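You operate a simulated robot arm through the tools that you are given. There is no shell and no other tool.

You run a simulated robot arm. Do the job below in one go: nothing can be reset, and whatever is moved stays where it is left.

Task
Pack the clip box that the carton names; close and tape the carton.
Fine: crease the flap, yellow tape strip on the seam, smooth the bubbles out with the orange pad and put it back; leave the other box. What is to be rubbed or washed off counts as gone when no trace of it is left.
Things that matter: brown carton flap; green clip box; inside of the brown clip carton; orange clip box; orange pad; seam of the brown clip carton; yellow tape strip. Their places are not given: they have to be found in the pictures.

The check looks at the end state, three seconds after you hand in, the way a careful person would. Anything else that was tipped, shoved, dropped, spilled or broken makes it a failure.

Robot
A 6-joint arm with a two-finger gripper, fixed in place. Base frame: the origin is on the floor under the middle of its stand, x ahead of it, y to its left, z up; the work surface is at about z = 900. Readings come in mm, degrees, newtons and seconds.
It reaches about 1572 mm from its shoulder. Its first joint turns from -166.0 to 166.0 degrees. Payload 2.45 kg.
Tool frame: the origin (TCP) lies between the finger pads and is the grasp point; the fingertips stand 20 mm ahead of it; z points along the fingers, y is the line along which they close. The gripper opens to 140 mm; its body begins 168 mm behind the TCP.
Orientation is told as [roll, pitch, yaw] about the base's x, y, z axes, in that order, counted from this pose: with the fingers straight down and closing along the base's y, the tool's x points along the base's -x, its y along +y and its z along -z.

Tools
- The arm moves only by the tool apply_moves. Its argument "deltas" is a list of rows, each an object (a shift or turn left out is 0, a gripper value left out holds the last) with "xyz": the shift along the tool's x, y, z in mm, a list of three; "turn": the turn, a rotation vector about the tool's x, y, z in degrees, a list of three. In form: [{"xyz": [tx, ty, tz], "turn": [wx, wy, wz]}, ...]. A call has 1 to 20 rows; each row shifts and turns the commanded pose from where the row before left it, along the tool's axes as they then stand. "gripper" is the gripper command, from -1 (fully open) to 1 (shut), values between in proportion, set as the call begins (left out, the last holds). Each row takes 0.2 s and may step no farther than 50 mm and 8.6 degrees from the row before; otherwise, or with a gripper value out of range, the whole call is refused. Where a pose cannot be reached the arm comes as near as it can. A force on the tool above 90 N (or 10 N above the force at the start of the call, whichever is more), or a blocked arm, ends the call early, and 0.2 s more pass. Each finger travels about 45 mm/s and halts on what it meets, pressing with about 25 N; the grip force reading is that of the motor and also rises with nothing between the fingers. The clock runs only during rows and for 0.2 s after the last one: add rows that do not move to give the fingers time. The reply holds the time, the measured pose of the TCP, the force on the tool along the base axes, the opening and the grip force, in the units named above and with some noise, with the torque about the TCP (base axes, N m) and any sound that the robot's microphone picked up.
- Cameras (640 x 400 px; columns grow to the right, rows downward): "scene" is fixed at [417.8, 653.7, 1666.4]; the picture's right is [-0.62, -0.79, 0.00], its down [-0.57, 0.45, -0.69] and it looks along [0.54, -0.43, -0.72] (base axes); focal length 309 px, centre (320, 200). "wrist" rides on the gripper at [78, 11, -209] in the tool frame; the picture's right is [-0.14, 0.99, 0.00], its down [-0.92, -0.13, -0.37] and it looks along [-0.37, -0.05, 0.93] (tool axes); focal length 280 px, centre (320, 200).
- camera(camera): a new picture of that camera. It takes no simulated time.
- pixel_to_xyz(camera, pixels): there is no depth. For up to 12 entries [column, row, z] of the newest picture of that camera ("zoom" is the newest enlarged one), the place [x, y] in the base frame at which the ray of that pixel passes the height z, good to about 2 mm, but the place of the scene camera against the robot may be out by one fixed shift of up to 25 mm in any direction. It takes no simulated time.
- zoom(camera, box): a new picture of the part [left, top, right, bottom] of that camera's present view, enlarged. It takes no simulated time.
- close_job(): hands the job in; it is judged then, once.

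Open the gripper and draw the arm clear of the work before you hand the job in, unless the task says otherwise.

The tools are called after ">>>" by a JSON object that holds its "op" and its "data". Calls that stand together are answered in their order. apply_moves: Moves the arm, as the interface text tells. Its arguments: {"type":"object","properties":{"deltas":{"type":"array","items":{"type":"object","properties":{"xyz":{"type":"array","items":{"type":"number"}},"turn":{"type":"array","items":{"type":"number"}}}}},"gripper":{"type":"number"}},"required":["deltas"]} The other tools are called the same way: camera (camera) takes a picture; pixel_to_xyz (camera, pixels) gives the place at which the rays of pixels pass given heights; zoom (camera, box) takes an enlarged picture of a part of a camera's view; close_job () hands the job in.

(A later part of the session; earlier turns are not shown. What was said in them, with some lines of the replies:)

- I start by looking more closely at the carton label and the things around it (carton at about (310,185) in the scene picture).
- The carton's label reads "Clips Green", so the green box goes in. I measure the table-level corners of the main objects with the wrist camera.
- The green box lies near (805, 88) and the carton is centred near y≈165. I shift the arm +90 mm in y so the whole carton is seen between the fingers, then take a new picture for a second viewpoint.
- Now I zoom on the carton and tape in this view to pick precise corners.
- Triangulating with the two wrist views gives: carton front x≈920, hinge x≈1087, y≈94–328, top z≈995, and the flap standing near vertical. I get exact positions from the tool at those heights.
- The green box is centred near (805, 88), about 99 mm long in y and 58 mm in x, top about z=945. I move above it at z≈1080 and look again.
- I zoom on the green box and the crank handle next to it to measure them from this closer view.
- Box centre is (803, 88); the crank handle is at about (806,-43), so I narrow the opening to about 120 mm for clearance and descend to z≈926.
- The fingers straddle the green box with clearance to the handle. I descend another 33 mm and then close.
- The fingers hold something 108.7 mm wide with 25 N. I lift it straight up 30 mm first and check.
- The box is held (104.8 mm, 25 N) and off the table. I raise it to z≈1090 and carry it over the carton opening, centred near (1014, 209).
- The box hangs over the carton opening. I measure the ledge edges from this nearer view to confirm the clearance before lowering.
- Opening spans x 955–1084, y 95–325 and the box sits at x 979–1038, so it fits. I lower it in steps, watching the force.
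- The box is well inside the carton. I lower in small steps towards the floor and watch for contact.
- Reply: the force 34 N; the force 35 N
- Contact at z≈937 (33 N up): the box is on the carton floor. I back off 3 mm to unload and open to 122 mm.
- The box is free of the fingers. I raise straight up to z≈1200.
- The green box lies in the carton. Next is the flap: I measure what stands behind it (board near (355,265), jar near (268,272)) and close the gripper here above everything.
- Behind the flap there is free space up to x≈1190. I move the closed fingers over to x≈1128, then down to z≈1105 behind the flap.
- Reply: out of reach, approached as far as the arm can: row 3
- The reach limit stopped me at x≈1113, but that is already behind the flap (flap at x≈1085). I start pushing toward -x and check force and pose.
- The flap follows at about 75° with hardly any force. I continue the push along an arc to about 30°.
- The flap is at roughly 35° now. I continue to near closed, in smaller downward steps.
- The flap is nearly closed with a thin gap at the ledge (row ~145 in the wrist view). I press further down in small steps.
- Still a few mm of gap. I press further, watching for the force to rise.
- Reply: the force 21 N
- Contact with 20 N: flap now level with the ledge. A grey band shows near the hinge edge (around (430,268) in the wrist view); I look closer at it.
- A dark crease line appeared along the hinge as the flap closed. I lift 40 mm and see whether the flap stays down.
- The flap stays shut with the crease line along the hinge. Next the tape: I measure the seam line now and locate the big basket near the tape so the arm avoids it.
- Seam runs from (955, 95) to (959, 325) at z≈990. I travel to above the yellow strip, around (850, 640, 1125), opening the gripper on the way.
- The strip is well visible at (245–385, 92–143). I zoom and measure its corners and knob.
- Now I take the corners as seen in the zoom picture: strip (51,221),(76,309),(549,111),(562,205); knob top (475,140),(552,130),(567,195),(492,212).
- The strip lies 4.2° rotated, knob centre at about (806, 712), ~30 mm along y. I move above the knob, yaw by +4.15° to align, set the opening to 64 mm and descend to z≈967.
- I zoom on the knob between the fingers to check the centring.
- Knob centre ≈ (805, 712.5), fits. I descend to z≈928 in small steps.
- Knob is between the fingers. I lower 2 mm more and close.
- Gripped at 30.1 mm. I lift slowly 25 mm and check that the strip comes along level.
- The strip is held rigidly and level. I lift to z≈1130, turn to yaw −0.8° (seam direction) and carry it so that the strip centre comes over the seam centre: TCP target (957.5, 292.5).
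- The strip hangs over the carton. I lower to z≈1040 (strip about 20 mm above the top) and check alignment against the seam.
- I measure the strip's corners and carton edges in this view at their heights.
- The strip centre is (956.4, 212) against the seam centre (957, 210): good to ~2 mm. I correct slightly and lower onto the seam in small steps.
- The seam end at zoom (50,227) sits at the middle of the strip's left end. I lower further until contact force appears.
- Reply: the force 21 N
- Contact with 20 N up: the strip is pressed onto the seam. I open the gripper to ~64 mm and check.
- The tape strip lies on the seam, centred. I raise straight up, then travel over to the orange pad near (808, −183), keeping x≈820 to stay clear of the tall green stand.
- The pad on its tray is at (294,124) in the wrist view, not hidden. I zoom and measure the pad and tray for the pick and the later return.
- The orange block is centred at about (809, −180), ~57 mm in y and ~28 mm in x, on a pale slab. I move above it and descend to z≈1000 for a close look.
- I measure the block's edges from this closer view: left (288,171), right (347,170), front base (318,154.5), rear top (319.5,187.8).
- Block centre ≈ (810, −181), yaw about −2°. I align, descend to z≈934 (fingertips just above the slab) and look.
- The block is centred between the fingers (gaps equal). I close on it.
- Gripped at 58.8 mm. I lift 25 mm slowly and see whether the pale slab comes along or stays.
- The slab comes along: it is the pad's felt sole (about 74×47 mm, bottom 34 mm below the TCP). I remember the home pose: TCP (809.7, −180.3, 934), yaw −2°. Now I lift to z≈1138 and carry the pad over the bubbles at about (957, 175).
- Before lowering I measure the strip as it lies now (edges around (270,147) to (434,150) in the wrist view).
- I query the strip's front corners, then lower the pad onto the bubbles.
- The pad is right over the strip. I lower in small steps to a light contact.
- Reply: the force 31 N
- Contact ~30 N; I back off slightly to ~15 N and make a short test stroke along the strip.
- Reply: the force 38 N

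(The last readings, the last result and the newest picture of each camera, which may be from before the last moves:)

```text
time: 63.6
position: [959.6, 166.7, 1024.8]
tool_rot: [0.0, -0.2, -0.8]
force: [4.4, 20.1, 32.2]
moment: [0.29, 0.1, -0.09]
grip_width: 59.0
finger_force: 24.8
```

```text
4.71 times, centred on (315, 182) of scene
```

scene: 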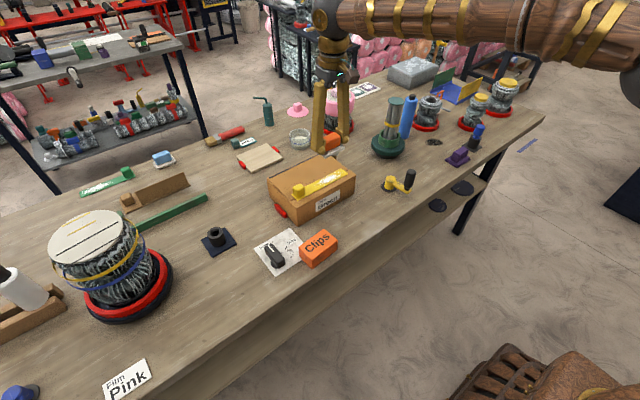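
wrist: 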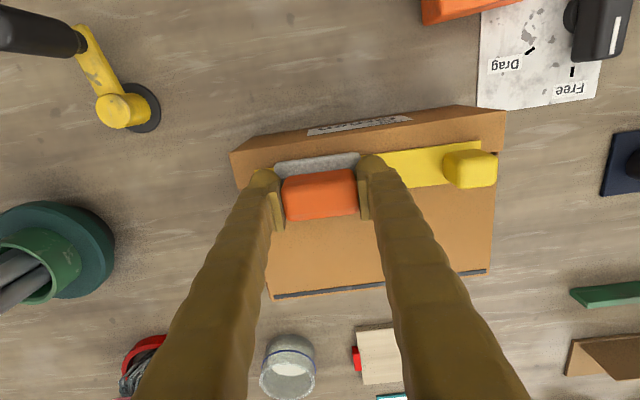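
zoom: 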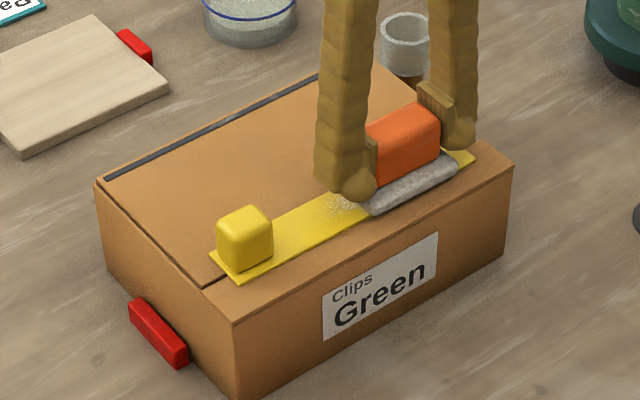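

No shift of strip or carton. I ease off ~0.8 mm and do a full stroke along the bubble area: to y≈135 and up to y≈210.

>>> {"op": "apply_moves", "data": {"deltas": [{"xyz": [0, -8, -0.8]}, {"xyz": [0, -12, 0]}, {"xyz": [0, -11, 0]}, {"xyz": [0, 11, 0]}, {"xyz": [0, 11, 0]}, {"xyz": [0, 11, 0]}, {"xyz": [0, 11, 0]}, {"xyz": [0, 11, 0]}, {"xyz": [0, 11, 0]}, {"xyz": [0, 9, 0]}, {"xyz": [0, 0, 0]}]}}

>>> {"op": "zoom", "data": {"camera": "wrist", "box": [160, 95, 480, 295]}}

>>> {"op": "zoom", "data": {"camera": "scene", "box": [260, 140, 370, 225]}}

```text
time: 66.0
position: [958.2, 210.4, 1025.4]
tool_rot: [-0.1, 0.0, -0.8]
force: [0.1, 0.1, -0.1]
moment: [0.04, -0.03, -0.01]
grip_width: 58.9
finger_force: 25.1
```

```text
2.00 times, centred on (320, 195) of wrist
```

zoom: 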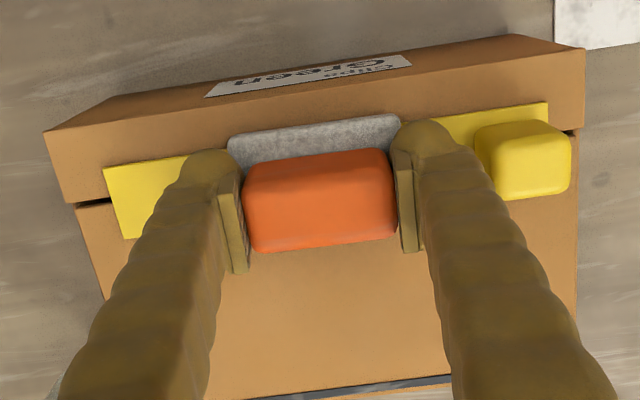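

```text
4.71 times, centred on (315, 182) of scene
```

zoom: 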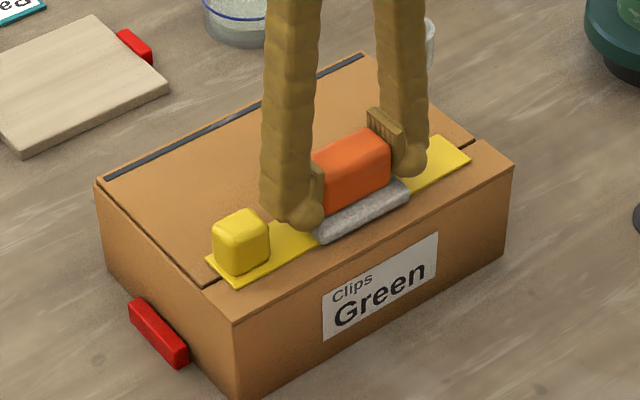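

The white at the low end is gone; the strip slid about 2 mm toward +y with the stroke. I lift the pad 60 mm and shift aside to see what is left.

>>> {"op": "apply_moves", "data": {"deltas": [{"xyz": [0, 0, -10]}, {"xyz": [0, 0, -30]}, {"xyz": [0, 0, -40]}, {"xyz": [-40, 0, -10]}, {"xyz": [-30, 0, 0]}, {"xyz": [0, 0, 0]}]}}

>>> {"op": "camera", "data": {"camera": "wrist"}}

>>> {"op": "zoom", "data": {"camera": "scene", "box": [260, 140, 370, 225]}}

```text
time: 67.4
position: [1029.0, 208.7, 1117.4]
tool_rot: [0.0, 0.0, -0.8]
force: [0.3, 0.2, -0.4]
moment: [-0.02, 0.01, 0.02]
grip_width: 58.9
finger_force: 25.5
```

```text
taken
```

wrist: 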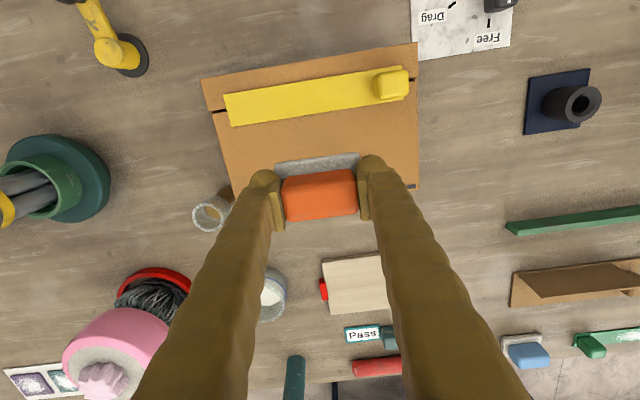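

```text
4.71 times, centred on (315, 182) of scene
```

zoom: 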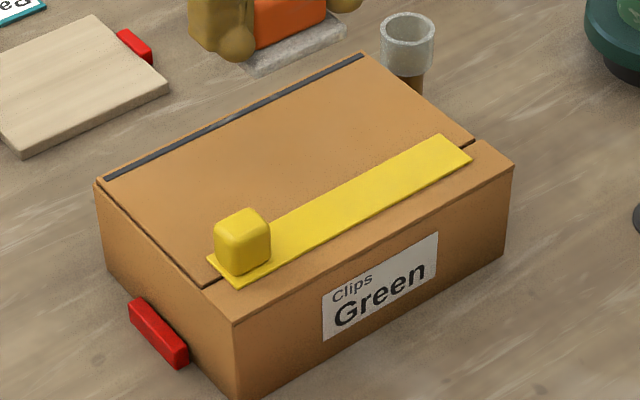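

The strip looks clean. I zoom in strongly on it to check for any remaining traces and measure its position.

>>> {"op": "zoom", "data": {"camera": "wrist", "box": [210, 55, 330, 130]}}

>>> {"op": "zoom", "data": {"camera": "wrist", "box": [300, 50, 430, 130]}}

>>> {"op": "zoom", "data": {"camera": "scene", "box": [305, 165, 365, 203]}}

>>> {"op": "pixel_to_xyz", "data": {"camera": "wrist", "pixels": [[224, 94, 991], [233, 126, 991], [406, 66, 991], [201, 78, 990], [415, 42, 990]]}}

```text
5.33 times, centred on (270, 92) of wrist
```

zoom: 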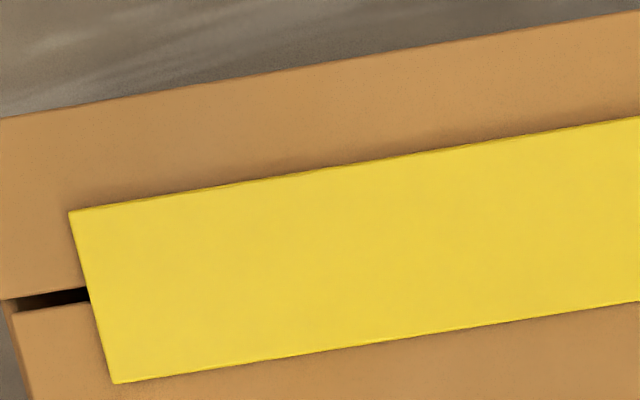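

```text
4.92 times, centred on (365, 90) of wrist
```

zoom: 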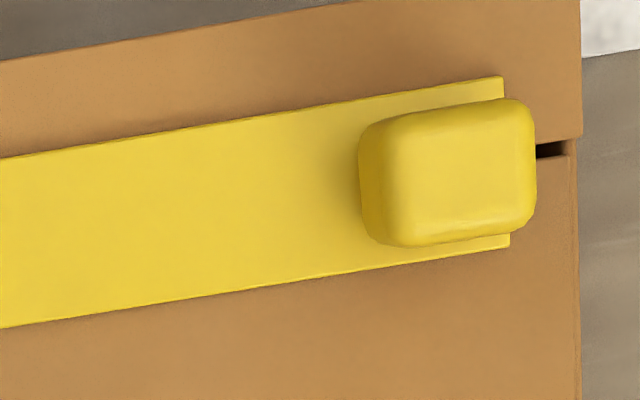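

```text
10.53 times, centred on (335, 184) of scene
```

zoom: 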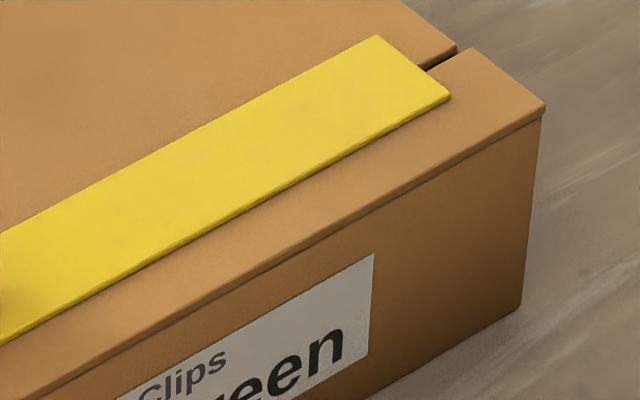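

```text
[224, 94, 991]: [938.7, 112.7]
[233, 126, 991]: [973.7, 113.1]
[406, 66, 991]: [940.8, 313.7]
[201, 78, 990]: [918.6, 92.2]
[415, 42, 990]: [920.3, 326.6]
```

No trace of white remains and the strip is still centred on the seam (y 113–313). Now I carry the pad back to its home at (809.7, −180.3), first to above it.

>>> {"op": "apply_moves", "data": {"deltas": [{"xyz": [20, -15, -10]}, {"xyz": [35, -25, -10]}, {"xyz": [38, -30, 0]}, {"xyz": [35, -34, 0]}, {"xyz": [32, -38, 0]}, {"xyz": [20, -43, 0]}, {"xyz": [15, -44, 0]}, {"xyz": [10, -45, 0]}, {"xyz": [8.9, -45, 0]}, {"xyz": [0, -38, 0]}, {"xyz": [0, -25, 0]}, {"xyz": [0, -10.1, 0]}, {"turn": [0, 0, 1.2]}, {"xyz": [0, 0, 0]}, {"xyz": [0, 0, 0]}]}}

>>> {"op": "camera", "data": {"camera": "wrist"}}

>>> {"op": "camera", "data": {"camera": "scene"}}

```text
time: 70.6
position: [810.2, -180.8, 1136.3]
tool_rot: [-0.1, 0.0, -2.0]
force: [0.6, -0.4, -1.7]
moment: [0.0, 0.01, 0.02]
grip_width: 59.1
finger_force: 24.9
```

```text
taken
```

wrist: 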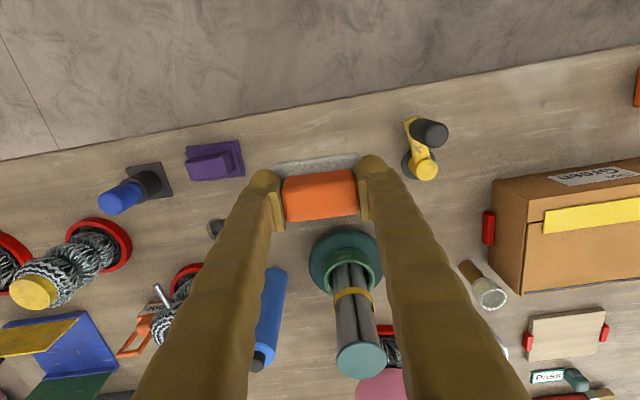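

```text
taken
```

scene: 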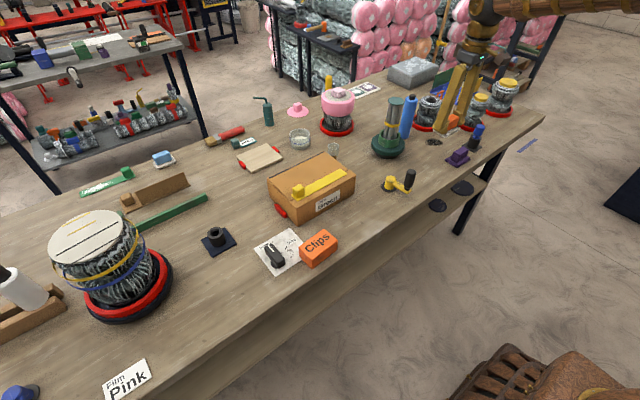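

The pad is above its home place. I descend to z≈940, then slowly to contact.

>>> {"op": "apply_moves", "data": {"deltas": [{"xyz": [0, 0, 30]}, {"xyz": [0, 0, 45]}, {"xyz": [0, 0, 45]}, {"xyz": [0, 0, 40]}, {"xyz": [0, 0, 25]}, {"xyz": [0, 0, 10]}, {"xyz": [0, 0, 0]}]}}

>>> {"op": "apply_moves", "data": {"deltas": [{"xyz": [0, 0, 3]}, {"xyz": [0, 0, 2]}, {"xyz": [0, 0, 0]}]}}

>>> {"op": "zoom", "data": {"camera": "scene", "box": [390, 130, 480, 200]}}

```text
time: 72.2
position: [807.4, -180.7, 942.6]
tool_rot: [-0.1, 0.0, -2.0]
force: [0.0, 0.1, -2.2]
moment: [-0.02, -0.01, -0.02]
grip_width: 58.8
finger_force: 24.8
```

```text
time: 73.0
position: [808.9, -180.8, 936.8]
tool_rot: [0.0, 0.1, -2.0]
force: [0.8, 1.2, -0.4]
moment: [0.0, 0.03, -0.04]
grip_width: 59.0
finger_force: 24.8
```

```text
5.71 times, centred on (435, 165) of scene
```

zoom: 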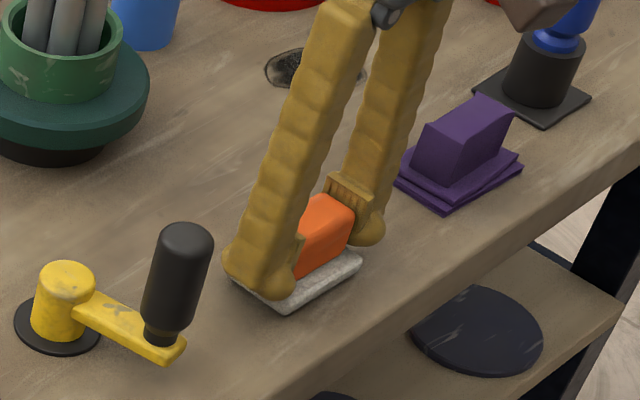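

Still a little above the table; I lower in 1.5 mm steps until contact shows.

>>> {"op": "apply_moves", "data": {"deltas": [{"xyz": [-0.7, 0.3, 1.5]}, {"xyz": [0, 0, 0]}]}}

>>> {"op": "apply_moves", "data": {"deltas": [{"xyz": [0, 0, 1.5]}, {"xyz": [0, 0, 0]}]}}

```text
time: 73.6
position: [808.4, -179.8, 935.0]
tool_rot: [0.0, -0.1, -1.9]
force: [0.0, 0.1, 0.0]
moment: [0.01, -0.02, -0.01]
grip_width: 59.2
finger_force: 25.7
```

```text
time: 74.2
position: [808.6, -180.4, 933.7]
tool_rot: [0.0, 0.0, -2.0]
force: [0.3, -0.9, 3.7]
moment: [0.14, -0.08, -0.01]
grip_width: 58.9
finger_force: 25.1
```

Light contact (3.7 N): the pad rests on the table. I open the fingers to ~98 mm.

>>> {"op": "apply_moves", "data": {"deltas": [{"xyz": [0, 0, 0]}, {"xyz": [0, 0, 0]}, {"xyz": [0, 0, 0]}, {"xyz": [0, 0, 0]}], "gripper": -0.4}}

>>> {"op": "zoom", "data": {"camera": "wrist", "box": [200, 110, 440, 260]}}

```text
time: 75.2
position: [808.3, -181.0, 933.3]
tool_rot: [0.0, 0.0, -2.0]
force: [0.5, 1.0, 0.0]
moment: [-0.02, 0.01, 0.03]
grip_width: 97.8
finger_force: 0.1
```

```text
2.67 times, centred on (320, 185) of wrist
```

zoom: 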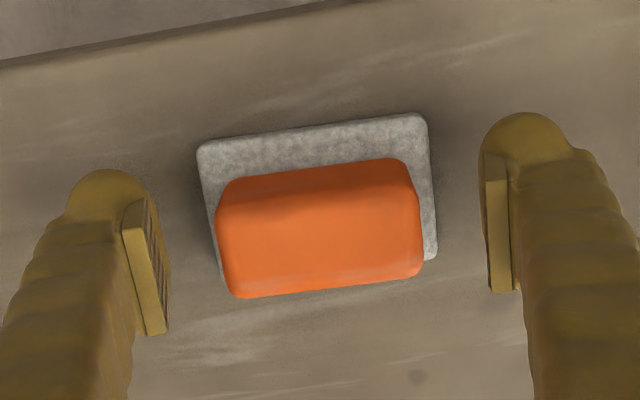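

The pad is back within about 1 mm of its starting place. I raise straight up and draw the arm back to the start pose, then inspect everything.

>>> {"op": "apply_moves", "data": {"deltas": [{"xyz": [0, 0, -15]}, {"xyz": [0, 0, -35]}, {"xyz": [0, 0, -48]}, {"xyz": [0, 0, -48]}, {"xyz": [0, 0, -48]}, {"xyz": [0, 0, -48]}, {"xyz": [0, 0, -48]}, {"xyz": [0, 0, -48], "turn": [0, 0, -2]}, {"xyz": [0, 0, 0]}]}}

>>> {"op": "apply_moves", "data": {"deltas": [{"xyz": [5, 25, 0]}, {"xyz": [5, 40, 0]}, {"xyz": [5, 45, 0]}, {"xyz": [5, 45, 0]}, {"xyz": [5, 45, 0]}, {"xyz": [5, 35, 0]}, {"xyz": [2, 20, 0]}, {"xyz": [0, 0, 0]}]}}

>>> {"op": "camera", "data": {"camera": "wrist"}}

>>> {"op": "camera", "data": {"camera": "scene"}}

```text
time: 77.2
position: [808.9, -180.4, 1276.6]
tool_rot: [0.1, 0.0, 0.0]
force: [0.4, -0.4, 0.1]
moment: [-0.02, 0.02, -0.03]
grip_width: 98.0
finger_force: 0.0
```

```text
time: 79.0
position: [776.6, 73.1, 1268.4]
tool_rot: [0.0, 0.0, 0.0]
force: [-0.2, -0.3, 0.1]
moment: [0.0, -0.01, -0.02]
grip_width: 97.7
finger_force: 0.1
```

```text
taken
```

wrist: 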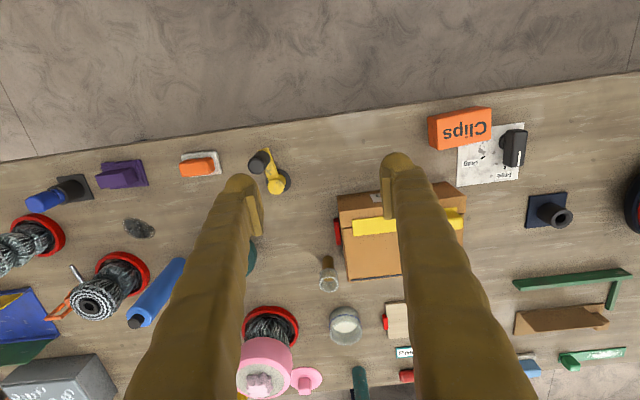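

```text
taken
```

scene: 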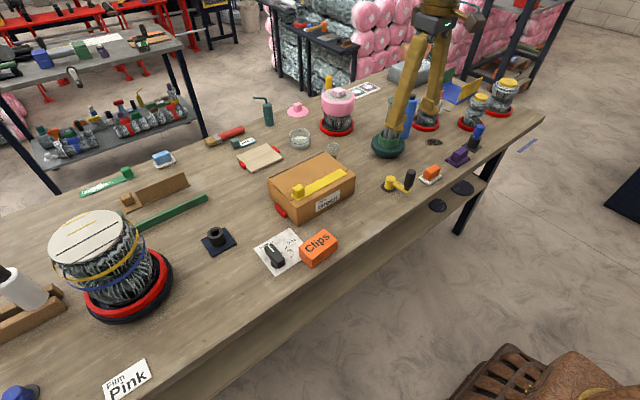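

>>> {"op": "zoom", "data": {"camera": "scene", "box": [255, 140, 375, 225]}}

>>> {"op": "zoom", "data": {"camera": "scene", "box": [370, 120, 500, 210]}}

>>> {"op": "zoom", "data": {"camera": "wrist", "box": [310, 160, 490, 290]}}

```text
4.71 times, centred on (315, 182) of scene
```

zoom: 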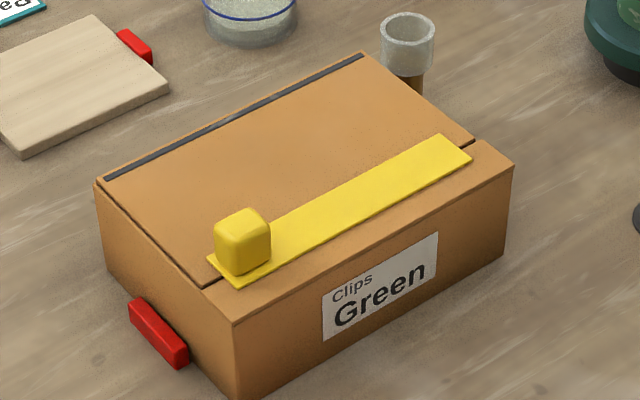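

```text
4.44 times, centred on (435, 165) of scene
```

zoom: 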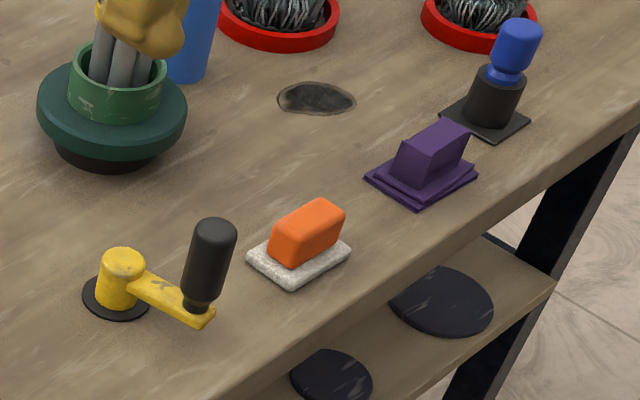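

```text
3.08 times, centred on (400, 225) of wrist
```

zoom: 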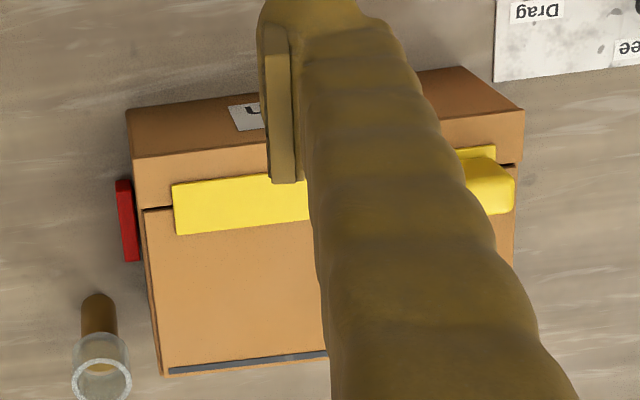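

Everything is in place: flap shut and creased, clean yellow strip centred on the seam, pad home, orange box and the rest untouched. I open the gripper fully at this clear pose.

>>> {"op": "apply_moves", "data": {"deltas": [{"xyz": [0, 0, -8]}, {"xyz": [0, 0, 0]}, {"xyz": [0, 0, 0]}, {"xyz": [0, 0, 0]}], "gripper": -1}}

>>> {"op": "zoom", "data": {"camera": "scene", "box": [200, 100, 440, 270]}}

```text
time: 80.0
position: [776.1, 73.7, 1277.8]
tool_rot: [0.0, 0.0, 0.1]
force: [0.6, -0.6, -0.2]
moment: [0.0, -0.02, 0.02]
grip_width: 139.9
finger_force: 0.1
```

```text
2.35 times, centred on (320, 185) of scene
```

zoom: 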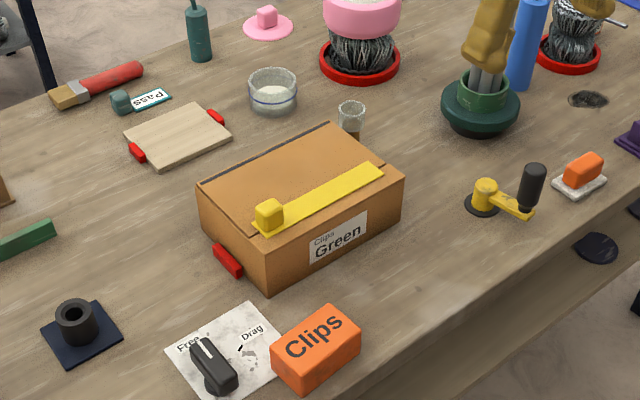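

The final picture shows the carton closed and taped, the pad back in place, and the arm clear with the gripper open (139.9 mm). I hand the job in.

>>> {"op": "close_job", "data": {}}

```text
The job is handed in.
```

The green clip box is packed, since the carton's label reads "Clips Green", and the carton is closed, taped and handed in.

- **Flap:** it is folded shut, stays down by itself, and shows a crease line along the hinge.
- **Tape:** the yellow strip lies centred on the seam, running from about y = 113 to y = 313 mm. It slid roughly 2 mm along the seam while I rubbed it.
- **Bubbles:** I zoomed in from both cameras after rubbing and saw no white left on the strip.
- **Orange pad:** it is back within about 1 mm of where it started. The pale slab under it is the pad's felt sole and came along with it.
- **Everything else:** the orange clip box was not touched, and the final pictures show nothing else moved or tipped.

The arm is back near its start pose with the gripper fully open.
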